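You operate a simulated robot arm through the tools that you are given. There is no shell and no other tool. Be economical: measure what you need, move in short steps, check, and stop when the job is done.

Carry out the task below with a simulated robot arm. There is one attempt and no reset: what you move stays moved.

## Task
Put the 1.0 mm shim from the clamp end of the parts bench on top of the green box and the 2.0 mm shim on top of the white box there.

The check looks at the end state, three seconds after you hand in, the way a careful person would. Anything else that was tipped, shoved, dropped, spilled or broken makes it a failure.

## Robot
A 6-joint arm with a two-finger parallel gripper, fixed in place. Base frame: the origin is at the foot of the arm, x ahead of it, y to its left, z up; the work surface is at about z = 0. Lengths are in mm, angles in rad, forces in N, time in s.
With the tool pointing down near the work surface it reaches from about 140 to 580 mm from the base axis. Its first joint turns from -1.152 to 1.152 rad. Payload 2.1 kg.
The TCP is the grasp point between the finger pads, 30 mm short of the fingertips. In the tool frame z runs along the fingers and y along their closing line. The gripper opens to 94 mm. The fingers are 28 mm wide and 10 mm thick; the gripper's body (50 by 96 mm) begins 55 mm behind the TCP.
Orientation is that of the tool frame in the base frame, as a unit quaternion [w, x, y, z]. With the fingers straight down and closing along the base's y, the tool's x points along the base's -x, its y along +y and its z along -z.

## Interface
- The arm moves only by the tool step_arm. Its argument "steps" is a list of rows, each an object (a shift or turn left out is 0, a gripper value left out holds the last) with "offset": the shift along the tool's x, y, z in units of 250 mm (1.0 is 250 mm), a list of three; "turn": the turn, a rotation vector about the tool's x, y, z in units of 60 degrees (1.0 is 60 degrees), a list of three; "gripper": the closure in counts, from 0 (fully open) to 255 (shut). In form: [{"offset": [tx, ty, tz], "turn": [wx, wy, wz], "gripper": gripper}, ...]. A call has 1 to 12 rows; each row is the pose to reach, as a shift and turn from the pose commanded when the call began, along the tool's axes at that moment. A call with a number of a shift or a turn outside -1 to 1 is refused whole. Each row takes 0.2 s and may step no farther than 50 mm and 0.15 rad from the row before; otherwise, or with a gripper value out of range, the whole call is refused. A pose out of reach is approached as far as the arm can. The call stops where the force on the tool passes 40 N (or 10 N more than at its start, if that is more) or the arm is blocked; 0.2 s more then pass. The fingers move at their own pace (about 72 mm/s each) and stop on an object; they squeeze with about 37 N. The grip force told is the motor's: it shows also when the fingers shut on nothing. Time passes only in rows, and 0.2 s behind the last, so rows that repeat a pose let the fingers close. The reply holds the time, the measured pose of the TCP, the force on the tool along the base axes, the opening and the grip force, in the units named above and with some noise.
- Cameras (640 x 400 px; columns grow to the right, rows downward): "scene" is fixed at [53, -373.1, 478.1]; the picture's right is [0.78, -0.62, 0.00], its down [-0.39, -0.49, -0.78] and it looks along [0.48, 0.61, -0.62] (base axes); focal length 309 px, centre (320, 200). "wrist" rides on the gripper at [-37, 0, -58] in the tool frame; the picture's right is [0.00, -1.00, 0.00], its down [0.97, 0.00, -0.24] and it looks along [0.24, 0.00, 0.97] (tool axes); focal length 218 px, centre (320, 200).
- capture(camera): a new picture of that camera. No time passes.
- measure_at(camera, pixels): for up to 12 pixels [column, row] of the newest picture of that camera ("zoom" is the newest enlarged one), the place [x, y, z] in the base frame of the surface seen there, good to about 2 mm. No time passes.
- inspect(camera, box): a new picture of the part [left, top, right, bottom] of that camera's present view, enlarged. No time passes.
- close_job(): hands the job in; it is judged then, once.

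Work in short steps. Measure before you move; look again where a grasp or a placing could have gone wrong, and mend it. You have 60 turns and 22 pictures in all, those below and enlarged ones among them. Open the gripper and draw the arm clear of the work before you hand the job in, unless the task says otherwise; then end with one line.

The tools are called after ">>>" by a JSON object that holds its "op" and its "data". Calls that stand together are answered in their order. step_arm: Moves the arm, as the interface text tells. Its arguments: {"type":"object","properties":{"steps":{"type":"array"}},"required":["steps"]} The other tools are called the same way: capture (camera) takes a picture; measure_at (camera, pixels) gives the place of the surface under pixels of a picture; inspect (camera, box) takes an enlarged picture of a part of a camera's view; close_job () hands the job in.

At the start:

```text
time: 0.0
position: [339.9, 99.4, 261.6]
tool_rot: [0.0, 0.001, 1.0, -0.001]
force: [0.9, 0.4, 0.4]
grip_width: 94.0
finger_force: 0.0
```

scene: 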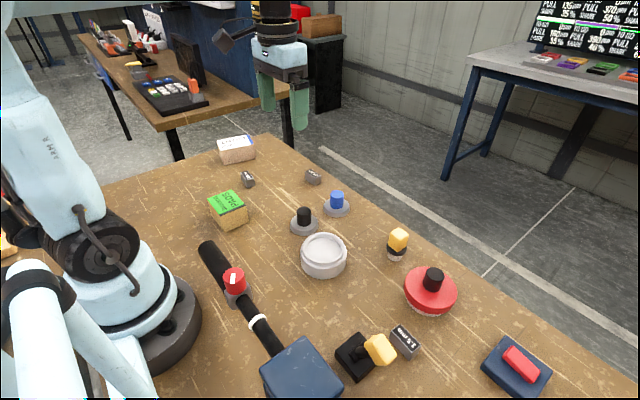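
wrist: 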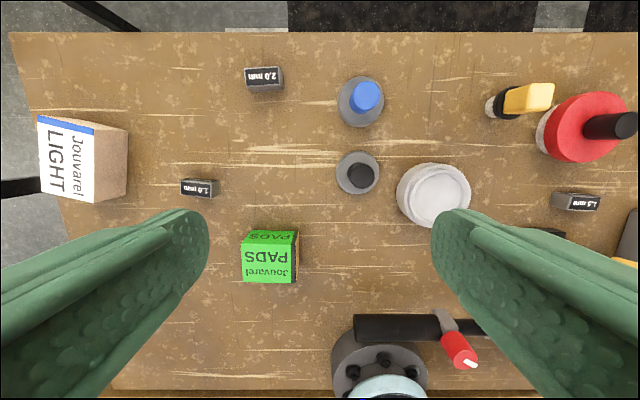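

The wrist picture shows shims at (264,79), (199,188) and (576,201), the green box at (270,258) and the white box at (83,160). I enlarge the shims to read their labels and check for other candidates at the other end.

>>> {"op": "inspect", "data": {"camera": "wrist", "box": [20, 50, 320, 290]}}

>>> {"op": "inspect", "data": {"camera": "scene", "box": [180, 120, 360, 240]}}

>>> {"op": "inspect", "data": {"camera": "scene", "box": [320, 210, 560, 400]}}

>>> {"op": "measure_at", "data": {"camera": "wrist", "pixels": [[264, 75], [199, 186], [248, 70], [281, 70], [183, 182], [215, 183], [245, 233], [297, 233], [245, 280], [40, 120], [93, 130], [93, 198]]}}

```text
1.67 times, centred on (170, 170) of wrist
```

zoom: 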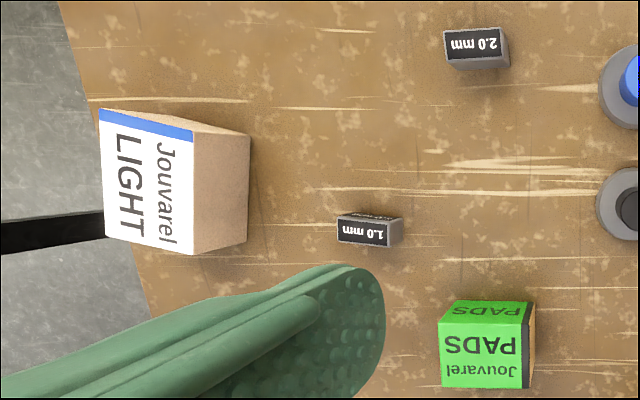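

```text
3.33 times, centred on (270, 180) of scene
```

zoom: 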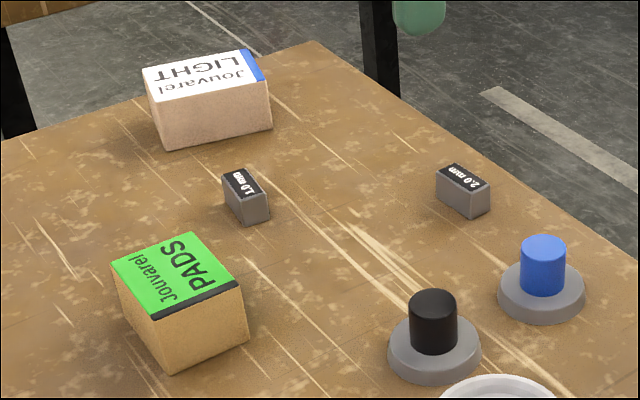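

```text
2.11 times, centred on (440, 305) of scene
```

zoom: 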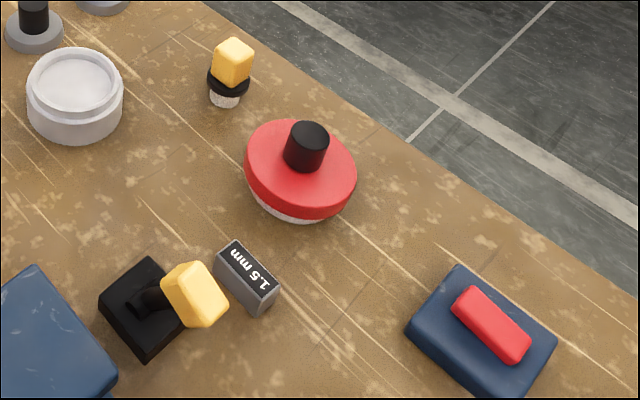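

```text
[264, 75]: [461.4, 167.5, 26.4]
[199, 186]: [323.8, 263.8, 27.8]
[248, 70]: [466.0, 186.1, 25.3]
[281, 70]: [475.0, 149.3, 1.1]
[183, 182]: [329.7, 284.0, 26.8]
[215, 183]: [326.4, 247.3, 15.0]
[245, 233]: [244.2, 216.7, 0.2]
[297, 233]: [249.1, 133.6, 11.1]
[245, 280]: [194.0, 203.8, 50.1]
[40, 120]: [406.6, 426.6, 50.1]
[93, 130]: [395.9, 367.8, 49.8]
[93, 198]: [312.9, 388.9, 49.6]
```

The 1.0 mm shim is at (199,188), about (322,265,27), the 2.0 mm one at (264,79), and the box tops are at z≈50. The third shim is 1.5 mm and not wanted. I move above the 1.0 mm shim at height 200 for a closer look.

>>> {"op": "step_arm", "data": {"steps": [{"offset": [0.02, 0.165, 0.06], "gripper": 0}, {"offset": [0.04, 0.33, 0.12]}, {"offset": [0.06, 0.495, 0.18]}, {"offset": [0.08, 0.66, 0.24]}, {"offset": [0.08, 0.66, 0.24]}]}}

>>> {"op": "capture", "data": {"camera": "wrist"}}

```text
time: 1.2
position: [321.1, 265.4, 201.7]
tool_rot: [0.0, 0.0, 1.0, 0.0]
force: [-0.4, 0.0, -0.3]
grip_width: 93.6
finger_force: 0.0
```

```text
16 pictures are left
```

wrist: 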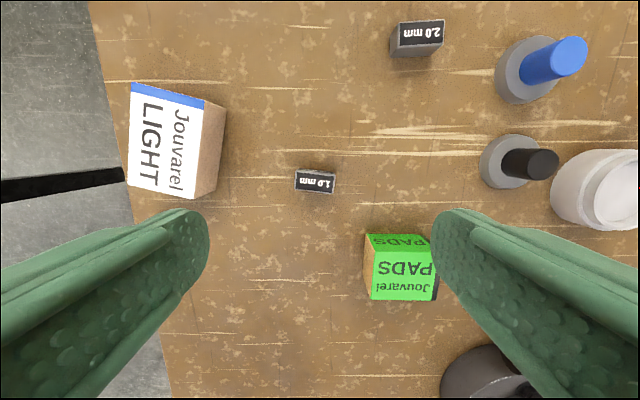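

The 1.0 mm shim now sits at (315,181) with its top at about (296..334, 172..192), turned slightly. I measure the tops of the shims and boxes on an enlarged view.

>>> {"op": "inspect", "data": {"camera": "wrist", "box": [240, 130, 480, 310]}}

>>> {"op": "measure_at", "data": {"camera": "wrist", "pixels": [[297, 173], [333, 177], [332, 190], [297, 187], [374, 250], [435, 250], [372, 298], [432, 299], [134, 86], [202, 104], [190, 196], [128, 183]]}}

```text
2.22 times, centred on (360, 220) of wrist
```

zoom: 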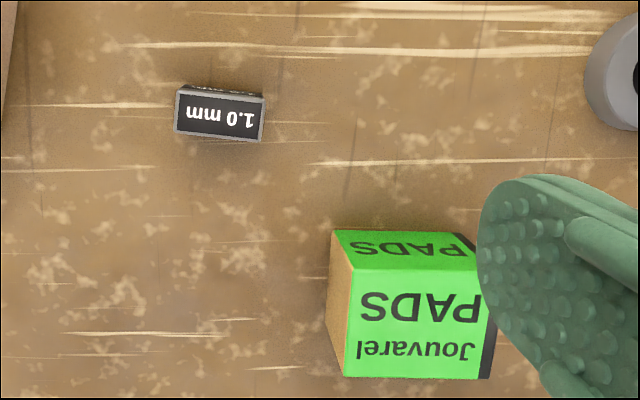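

```text
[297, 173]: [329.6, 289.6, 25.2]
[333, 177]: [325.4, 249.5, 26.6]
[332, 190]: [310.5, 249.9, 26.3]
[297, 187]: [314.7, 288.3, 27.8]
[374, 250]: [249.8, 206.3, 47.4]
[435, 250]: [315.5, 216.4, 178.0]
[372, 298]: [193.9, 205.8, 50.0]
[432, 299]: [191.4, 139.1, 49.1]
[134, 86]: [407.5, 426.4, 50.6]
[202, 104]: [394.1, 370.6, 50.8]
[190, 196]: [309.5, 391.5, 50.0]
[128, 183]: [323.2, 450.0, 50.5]
```

The shim top is centred at (320,269), 40 × 16 mm, with its long axis about 0.106 rad off y. I turn to match it and descend so the fingertips stop at z≈8, TCP 38.

>>> {"op": "step_arm", "data": {"steps": [{"offset": [0, 0.018, 0.15], "turn": [0, 0, 0.101], "gripper": 0}, {"offset": [0, 0.018, 0.32], "turn": [0, 0, 0.101]}, {"offset": [0, 0.018, 0.48], "turn": [0, 0, 0.101]}, {"offset": [0, 0.018, 0.58], "turn": [0, 0, 0.101]}, {"offset": [0, 0.018, 0.654], "turn": [0, 0, 0.101]}, {"offset": [0, 0.018, 0.654], "turn": [0, 0, 0.101]}]}}

```text
time: 2.6
position: [320.8, 269.7, 37.5]
tool_rot: [0.0, 0.053, 0.999, -0.001]
force: [-1.0, 0.0, -0.1]
grip_width: 94.0
finger_force: 0.2
```

The pose is as planned (320.8, 269.7, 37.5) with no contact. I close on the shim.

>>> {"op": "step_arm", "data": {"steps": [{"gripper": 255}, {"gripper": 255}, {"gripper": 255}, {"gripper": 255}]}}

```text
time: 3.6
position: [320.1, 270.2, 39.7]
tool_rot: [0.0, 0.052, 0.999, 0.0]
force: [0.0, -0.1, -0.1]
grip_width: 42.9
finger_force: 36.9
```

Gripped at 42.9 mm with 37 N. I lift 80 mm and look.

>>> {"op": "step_arm", "data": {"steps": [{"offset": [0, 0, -0.08]}, {"offset": [0, 0, -0.16]}, {"offset": [0, 0, -0.24]}, {"offset": [0, 0, -0.32]}, {"offset": [0, 0, -0.32]}]}}

>>> {"op": "capture", "data": {"camera": "wrist"}}

```text
time: 4.8
position: [320.1, 268.4, 119.8]
tool_rot: [0.001, 0.052, 0.999, 0.0]
force: [0.0, 0.6, -0.3]
grip_width: 42.8
finger_force: 36.7
```

```text
14 pictures are left
```

wrist: 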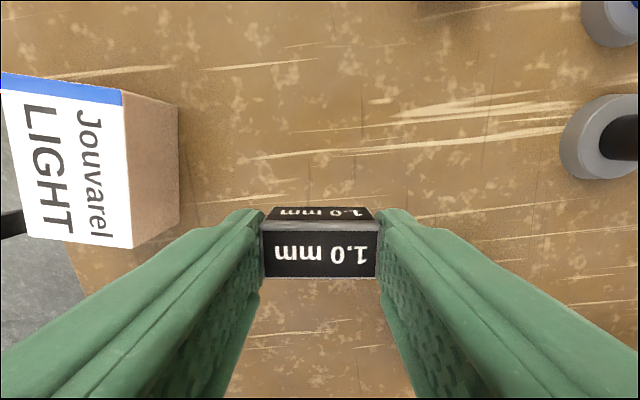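

The shim is held upright and squarely at (320,243). The green top spans x 192–250, y 137–206 (centre about (221,171)), so I carry the shim above it, turning back to square.

>>> {"op": "step_arm", "data": {"steps": [{"offset": [0.07, -0.0864, 0], "turn": [0, 0, -0.02]}, {"offset": [0.14, -0.173, 0], "turn": [0, 0, -0.04]}, {"offset": [0.21, -0.259, 0], "turn": [0, 0, -0.06]}, {"offset": [0.28, -0.346, 0], "turn": [0, 0, -0.08]}, {"offset": [0.35, -0.432, 0], "turn": [0, 0, -0.101]}, {"offset": [0.35, -0.432, 0], "turn": [0, 0, -0.101]}]}}

>>> {"op": "capture", "data": {"camera": "wrist"}}

>>> {"op": "inspect", "data": {"camera": "scene", "box": [150, 120, 330, 260]}}

```text
time: 6.2
position: [220.7, 170.5, 118.5]
tool_rot: [0.0, -0.001, 1.0, 0.0]
force: [-0.1, 0.3, 0.3]
grip_width: 42.6
finger_force: 36.4
```

```text
13 pictures are left
```

wrist: 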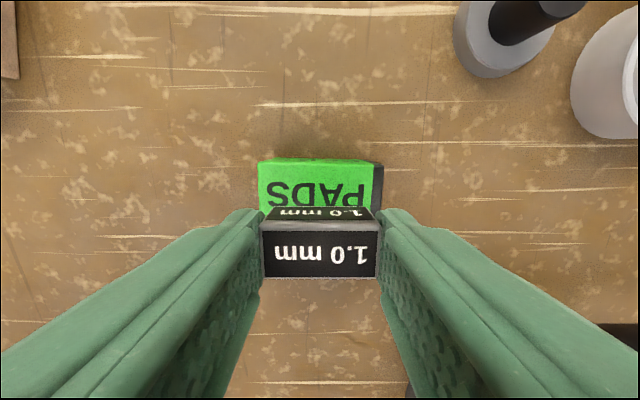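

```text
2.86 times, centred on (240, 190) of scene
```

zoom: 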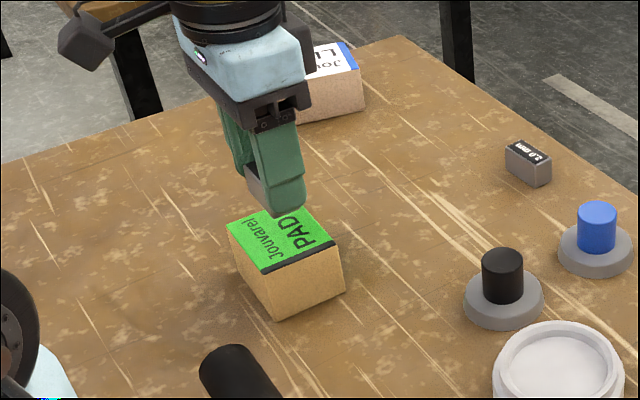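

The shim hangs over the box; the visible far part of the top is at rows 160–205. I measure its far edge and sides to verify the centring.

>>> {"op": "measure_at", "data": {"camera": "wrist", "pixels": [[262, 171], [300, 171], [380, 175], [261, 200], [381, 200], [300, 162]]}}

>>> {"op": "measure_at", "data": {"camera": "zoom", "pixels": [[232, 223], [263, 268], [338, 243], [290, 245]]}}

```text
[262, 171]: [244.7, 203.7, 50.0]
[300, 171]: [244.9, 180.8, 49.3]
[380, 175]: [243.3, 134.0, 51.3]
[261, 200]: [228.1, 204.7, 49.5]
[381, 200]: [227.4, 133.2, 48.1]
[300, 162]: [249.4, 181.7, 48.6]
```

```text
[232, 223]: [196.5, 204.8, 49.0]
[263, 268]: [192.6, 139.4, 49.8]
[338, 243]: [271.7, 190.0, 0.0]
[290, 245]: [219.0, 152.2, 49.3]
```

The centre is confirmed at about (220,170), top z≈49.5. I lower 29 mm in small steps, leaving the shim bottom at about z 51.

>>> {"op": "step_arm", "data": {"steps": [{"offset": [0, 0, 0.04]}, {"offset": [0, 0, 0.08]}, {"offset": [0, 0, 0.1]}, {"offset": [0, 0, 0.116]}, {"offset": [0, 0, 0.116]}]}}

```text
time: 7.4
position: [222.9, 170.7, 90.1]
tool_rot: [0.0, 0.0, 1.0, 0.0]
force: [0.3, -0.2, -1.1]
grip_width: 42.8
finger_force: 37.0
```

No contact yet; I go down in half-millimetre steps, watching the force.

>>> {"op": "step_arm", "data": {"steps": [{"offset": [0, 0, 0.002]}, {"offset": [0, 0, 0.004]}, {"offset": [0, 0, 0.004]}]}}

```text
time: 8.2
position: [222.5, 169.6, 88.6]
tool_rot: [0.001, 0.0, 1.0, -0.001]
force: [-1.6, -0.9, 6.9]
grip_width: 42.8
finger_force: 37.0
```

Contact shows 6.9 N, so the shim is resting on the box. I open partly, then rise straight up.

>>> {"op": "step_arm", "data": {"steps": [{"gripper": 110}, {"gripper": 80}, {"gripper": 60}, {"gripper": 60}, {"offset": [0, 0, -0.06], "gripper": 60}, {"offset": [0, 0, -0.2]}, {"offset": [0, 0, -0.36]}, {"offset": [0, 0, -0.5]}, {"offset": [0, 0, -0.5]}]}}

>>> {"op": "capture", "data": {"camera": "wrist"}}

```text
time: 10.2
position: [223.0, 170.6, 215.3]
tool_rot: [-0.001, 0.0, 1.0, 0.0]
force: [-0.5, 0.3, 1.0]
grip_width: 71.9
finger_force: 0.1
```

```text
11 pictures are left
```

wrist: 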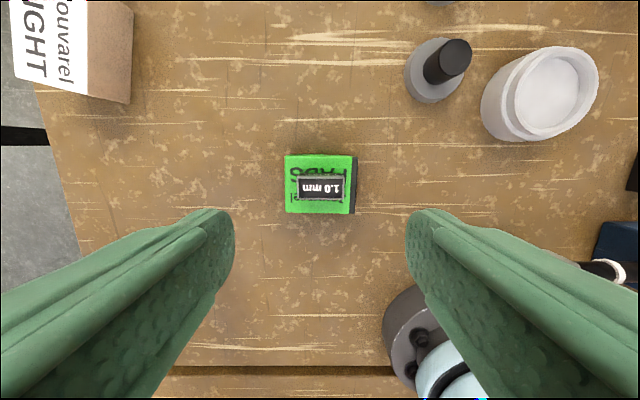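

The 1.0 mm shim rests centrally on the green box (320,188). I move over the 2.0 mm shim near (460,168), staying high.

>>> {"op": "step_arm", "data": {"steps": [{"offset": [-0.18, 0, 0], "gripper": 0}, {"offset": [-0.36, 0, 0]}, {"offset": [-0.54, 0, 0]}, {"offset": [-0.72, 0, 0]}, {"offset": [-0.9, 0, 0]}, {"offset": [-0.94, 0, 0]}, {"offset": [-0.94, 0, 0]}]}}

>>> {"op": "inspect", "data": {"camera": "wrist", "box": [240, 120, 400, 240]}}

```text
time: 11.8
position: [457.2, 170.0, 213.3]
tool_rot: [0.0, 0.0, 1.0, 0.0]
force: [-0.7, -0.7, 0.2]
grip_width: 93.9
finger_force: 0.1
```

```text
3.33 times, centred on (320, 180) of wrist
```

zoom: 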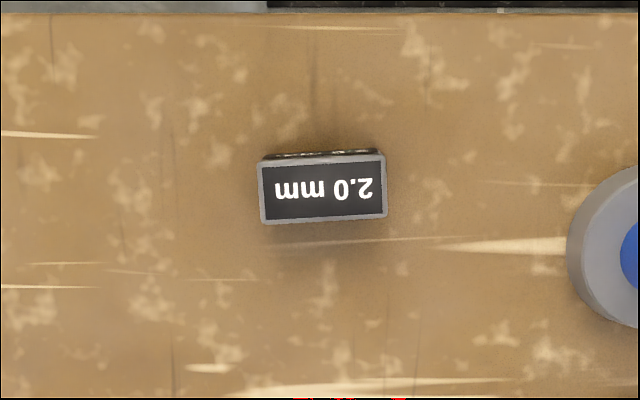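

The 2.0 mm shim's top has zoom corners near (259,161), (384,153), (386,215), (264,222); I measure just inside these, plus the neighbouring blue-capped post.

>>> {"op": "measure_at", "data": {"camera": "zoom", "pixels": [[263, 165], [381, 157], [382, 211], [267, 218], [572, 240], [325, 187], [630, 240]]}}

```text
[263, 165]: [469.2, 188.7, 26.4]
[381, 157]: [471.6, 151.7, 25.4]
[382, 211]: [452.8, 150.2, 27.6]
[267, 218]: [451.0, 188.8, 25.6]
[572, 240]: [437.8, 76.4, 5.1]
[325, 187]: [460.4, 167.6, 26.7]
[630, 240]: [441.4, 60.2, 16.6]
```

Centre is (461,169.6), rotated about −0.055 rad, with the post's base more than 25 mm clear of the finger. I turn to match and descend to TCP z≈38.

>>> {"op": "step_arm", "data": {"steps": [{"offset": [-0.018, -0.004, 0.15], "turn": [0, 0, -0.054], "gripper": 0}, {"offset": [-0.018, -0.004, 0.32], "turn": [0, 0, -0.054]}, {"offset": [-0.018, -0.004, 0.48], "turn": [0, 0, -0.054]}, {"offset": [-0.018, -0.004, 0.62], "turn": [0, 0, -0.054]}, {"offset": [-0.018, -0.004, 0.7], "turn": [0, 0, -0.054]}, {"offset": [-0.018, -0.004, 0.7], "turn": [0, 0, -0.054]}]}}

```text
time: 13.2
position: [461.6, 169.9, 38.7]
tool_rot: [0.0, -0.028, 1.0, 0.0]
force: [0.2, -0.2, 0.0]
grip_width: 94.0
finger_force: 0.1
```

The pose is as planned at (461.6, 169.9, 38.7); I close, then lift 90 mm.

>>> {"op": "step_arm", "data": {"steps": [{"gripper": 255}, {"gripper": 255}, {"gripper": 255}, {"gripper": 255}, {"gripper": 255}, {"offset": [0, 0, -0.06]}, {"offset": [0, 0, -0.15]}, {"offset": [0, 0, -0.25]}, {"offset": [0, 0, -0.36]}, {"offset": [0, 0, -0.36]}]}}

>>> {"op": "capture", "data": {"camera": "wrist"}}

```text
time: 15.4
position: [461.5, 170.4, 130.1]
tool_rot: [0.0, -0.029, 1.0, 0.0]
force: [0.1, -0.3, -1.1]
grip_width: 42.6
finger_force: 36.7
```

```text
9 pictures are left
```

wrist: 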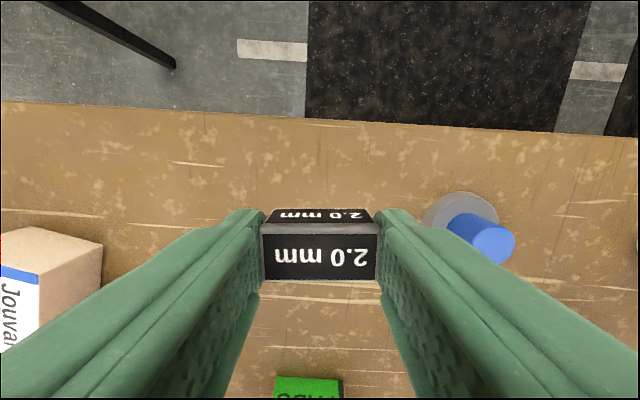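

The 2.0 mm shim is held upright. The white top's corners (407,426), (394,370), (310,391), (323,450) give a centre at (359,409) turned 0.215 rad; I carry the shim there, staying 40 mm above the box.

>>> {"op": "step_arm", "data": {"steps": [{"offset": [0.059, 0.163, 0], "turn": [0, 0, 0.043]}, {"offset": [0.118, 0.326, 0], "turn": [0, 0, 0.087]}, {"offset": [0.177, 0.49, 0], "turn": [0, 0, 0.13]}, {"offset": [0.236, 0.653, 0], "turn": [0, 0, 0.173]}, {"offset": [0.295, 0.816, 0], "turn": [0, 0, 0.217]}, {"offset": [0.354, 0.979, 0], "turn": [0, 0, 0.26]}, {"offset": [0.354, 0.979, 0], "turn": [0, 0, 0.26]}]}}

>>> {"op": "capture", "data": {"camera": "wrist"}}

>>> {"op": "inspect", "data": {"camera": "scene", "box": [170, 90, 320, 200]}}

```text
time: 17.0
position: [359.4, 408.7, 129.9]
tool_rot: [0.0, 0.107, 0.994, -0.001]
force: [-0.5, -0.4, -1.4]
grip_width: 42.7
finger_force: 37.2
```

```text
8 pictures are left
```

wrist: 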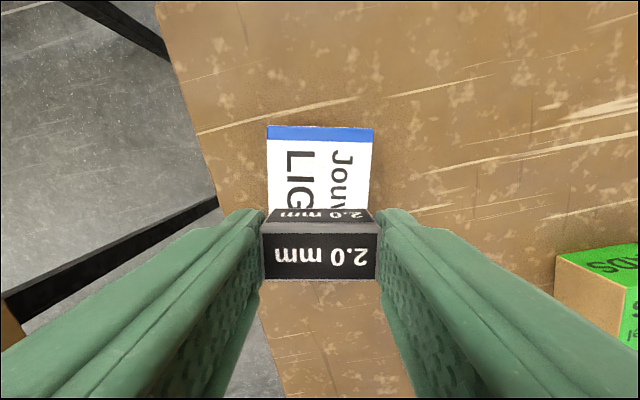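

```text
3.64 times, centred on (245, 145) of scene
```

zoom: 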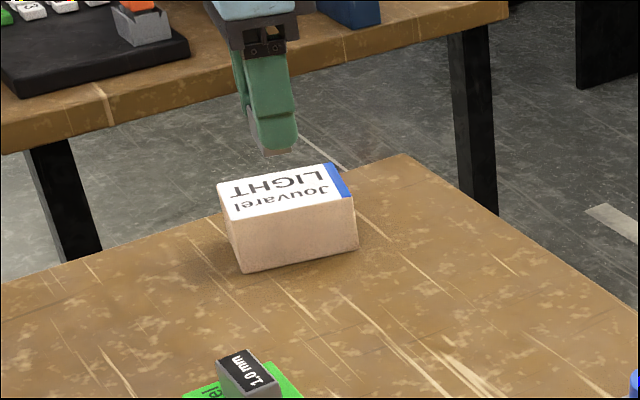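

The shim is aligned with the box (sides parallel in the wrist picture). I verify the centre by measuring the visible top edges.

>>> {"op": "measure_at", "data": {"camera": "wrist", "pixels": [[270, 128], [372, 131], [270, 200], [368, 200]]}}

>>> {"op": "measure_at", "data": {"camera": "zoom", "pixels": [[221, 187], [231, 217], [350, 194], [322, 166]]}}

```text
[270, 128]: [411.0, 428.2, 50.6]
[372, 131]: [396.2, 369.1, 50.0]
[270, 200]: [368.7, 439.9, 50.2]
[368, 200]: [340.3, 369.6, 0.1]
```

```text
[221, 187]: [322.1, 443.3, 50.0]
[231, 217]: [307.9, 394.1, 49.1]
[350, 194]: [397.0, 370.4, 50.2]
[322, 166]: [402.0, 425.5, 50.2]
```

Centre confirmed at about (359,409), top z 50. I lower 38.5 mm, easing at the end.

>>> {"op": "step_arm", "data": {"steps": [{"offset": [0, 0, 0.06]}, {"offset": [0, 0, 0.11]}, {"offset": [0, 0, 0.14]}, {"offset": [0, 0, 0.154]}, {"offset": [0, 0, 0.154]}]}}

```text
time: 18.2
position: [359.8, 408.8, 90.4]
tool_rot: [0.0, 0.107, 0.994, 0.0]
force: [0.6, 0.3, -0.2]
grip_width: 43.0
finger_force: 36.8
```

No contact yet; half-millimetre steps down.

>>> {"op": "step_arm", "data": {"steps": [{"offset": [0, 0, 0.002]}, {"offset": [0, 0, 0.004]}, {"offset": [0, 0, 0.004]}]}}

```text
time: 19.0
position: [359.4, 408.7, 89.2]
tool_rot: [0.0, 0.107, 0.994, -0.001]
force: [-0.3, 0.3, -1.2]
grip_width: 42.8
finger_force: 37.2
```

Still no contact force, so I go 0.8 mm lower.

>>> {"op": "step_arm", "data": {"steps": [{"offset": [0, 0, 0.0016]}, {"offset": [0, 0, 0.0032]}, {"offset": [0, 0, 0.0032]}]}}

```text
time: 19.8
position: [359.6, 409.4, 89.6]
tool_rot: [-0.001, 0.107, 0.994, 0.0]
force: [0.7, 0.1, 5.0]
grip_width: 43.0
finger_force: 36.3
```

Contact at 5 N: the shim rests on the white box. I open and rise straight up.

>>> {"op": "step_arm", "data": {"steps": [{"gripper": 110}, {"gripper": 80}, {"gripper": 60}, {"gripper": 60}, {"offset": [0, 0, -0.06], "gripper": 60}, {"offset": [0, 0, -0.2]}, {"offset": [0, 0, -0.36]}, {"offset": [0, 0, -0.5]}, {"offset": [0, 0, -0.5]}]}}

>>> {"op": "capture", "data": {"camera": "wrist"}}

>>> {"op": "capture", "data": {"camera": "scene"}}

```text
time: 21.8
position: [359.9, 408.6, 213.1]
tool_rot: [0.001, 0.107, 0.994, 0.0]
force: [0.6, -0.7, -0.6]
grip_width: 71.9
finger_force: 0.1
```

```text
6 pictures are left
```

wrist: 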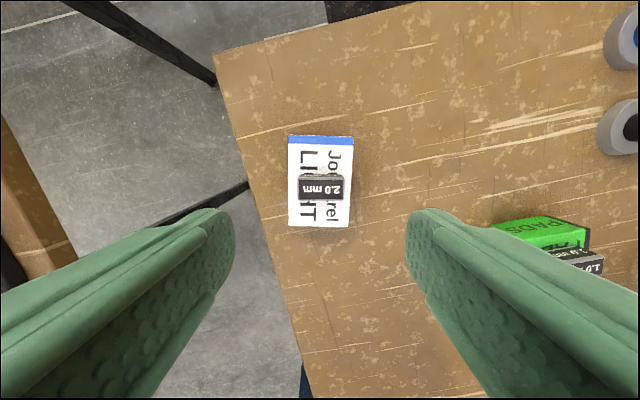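

```text
5 pictures are left
```

scene: 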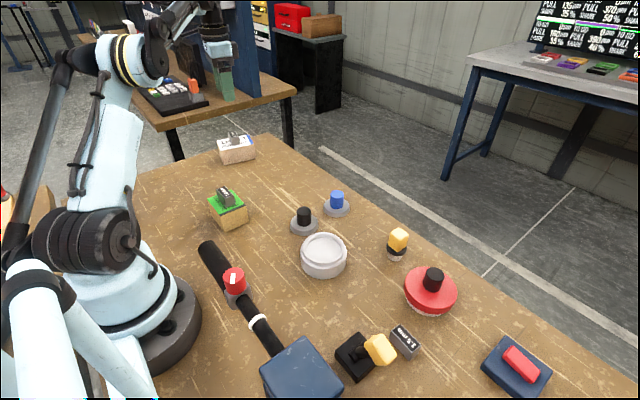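

Both shims lie centrally on their boxes, (237,137) and (226,195) in the scene, and nothing else moved. I open fully and draw the arm away at height.

>>> {"op": "step_arm", "data": {"steps": [{"offset": [0, 0, -0.12], "gripper": 0}, {"offset": [0, -0.15, -0.15]}, {"offset": [0, -0.33, -0.15]}, {"offset": [0, -0.51, -0.15]}, {"offset": [0, -0.51, -0.15]}]}}

```text
time: 23.0
position: [353.8, 302.5, 261.9]
tool_rot: [0.0, 0.107, 0.994, 0.0]
force: [0.1, -0.5, 0.0]
grip_width: 94.1
finger_force: 0.1
out of reach, approached as far as the arm can: row 3, 4, 5
```

The arm is clear at z≈262 with the gripper open, so I hand in.

>>> {"op": "close_job", "data": {}}

```text
The job is handed in.
```

The 1.0 mm shim is on top of the green box and the 2.0 mm shim is on top of the white box, both near the centre; nothing else was moved, and the arm is clear with the gripper open.
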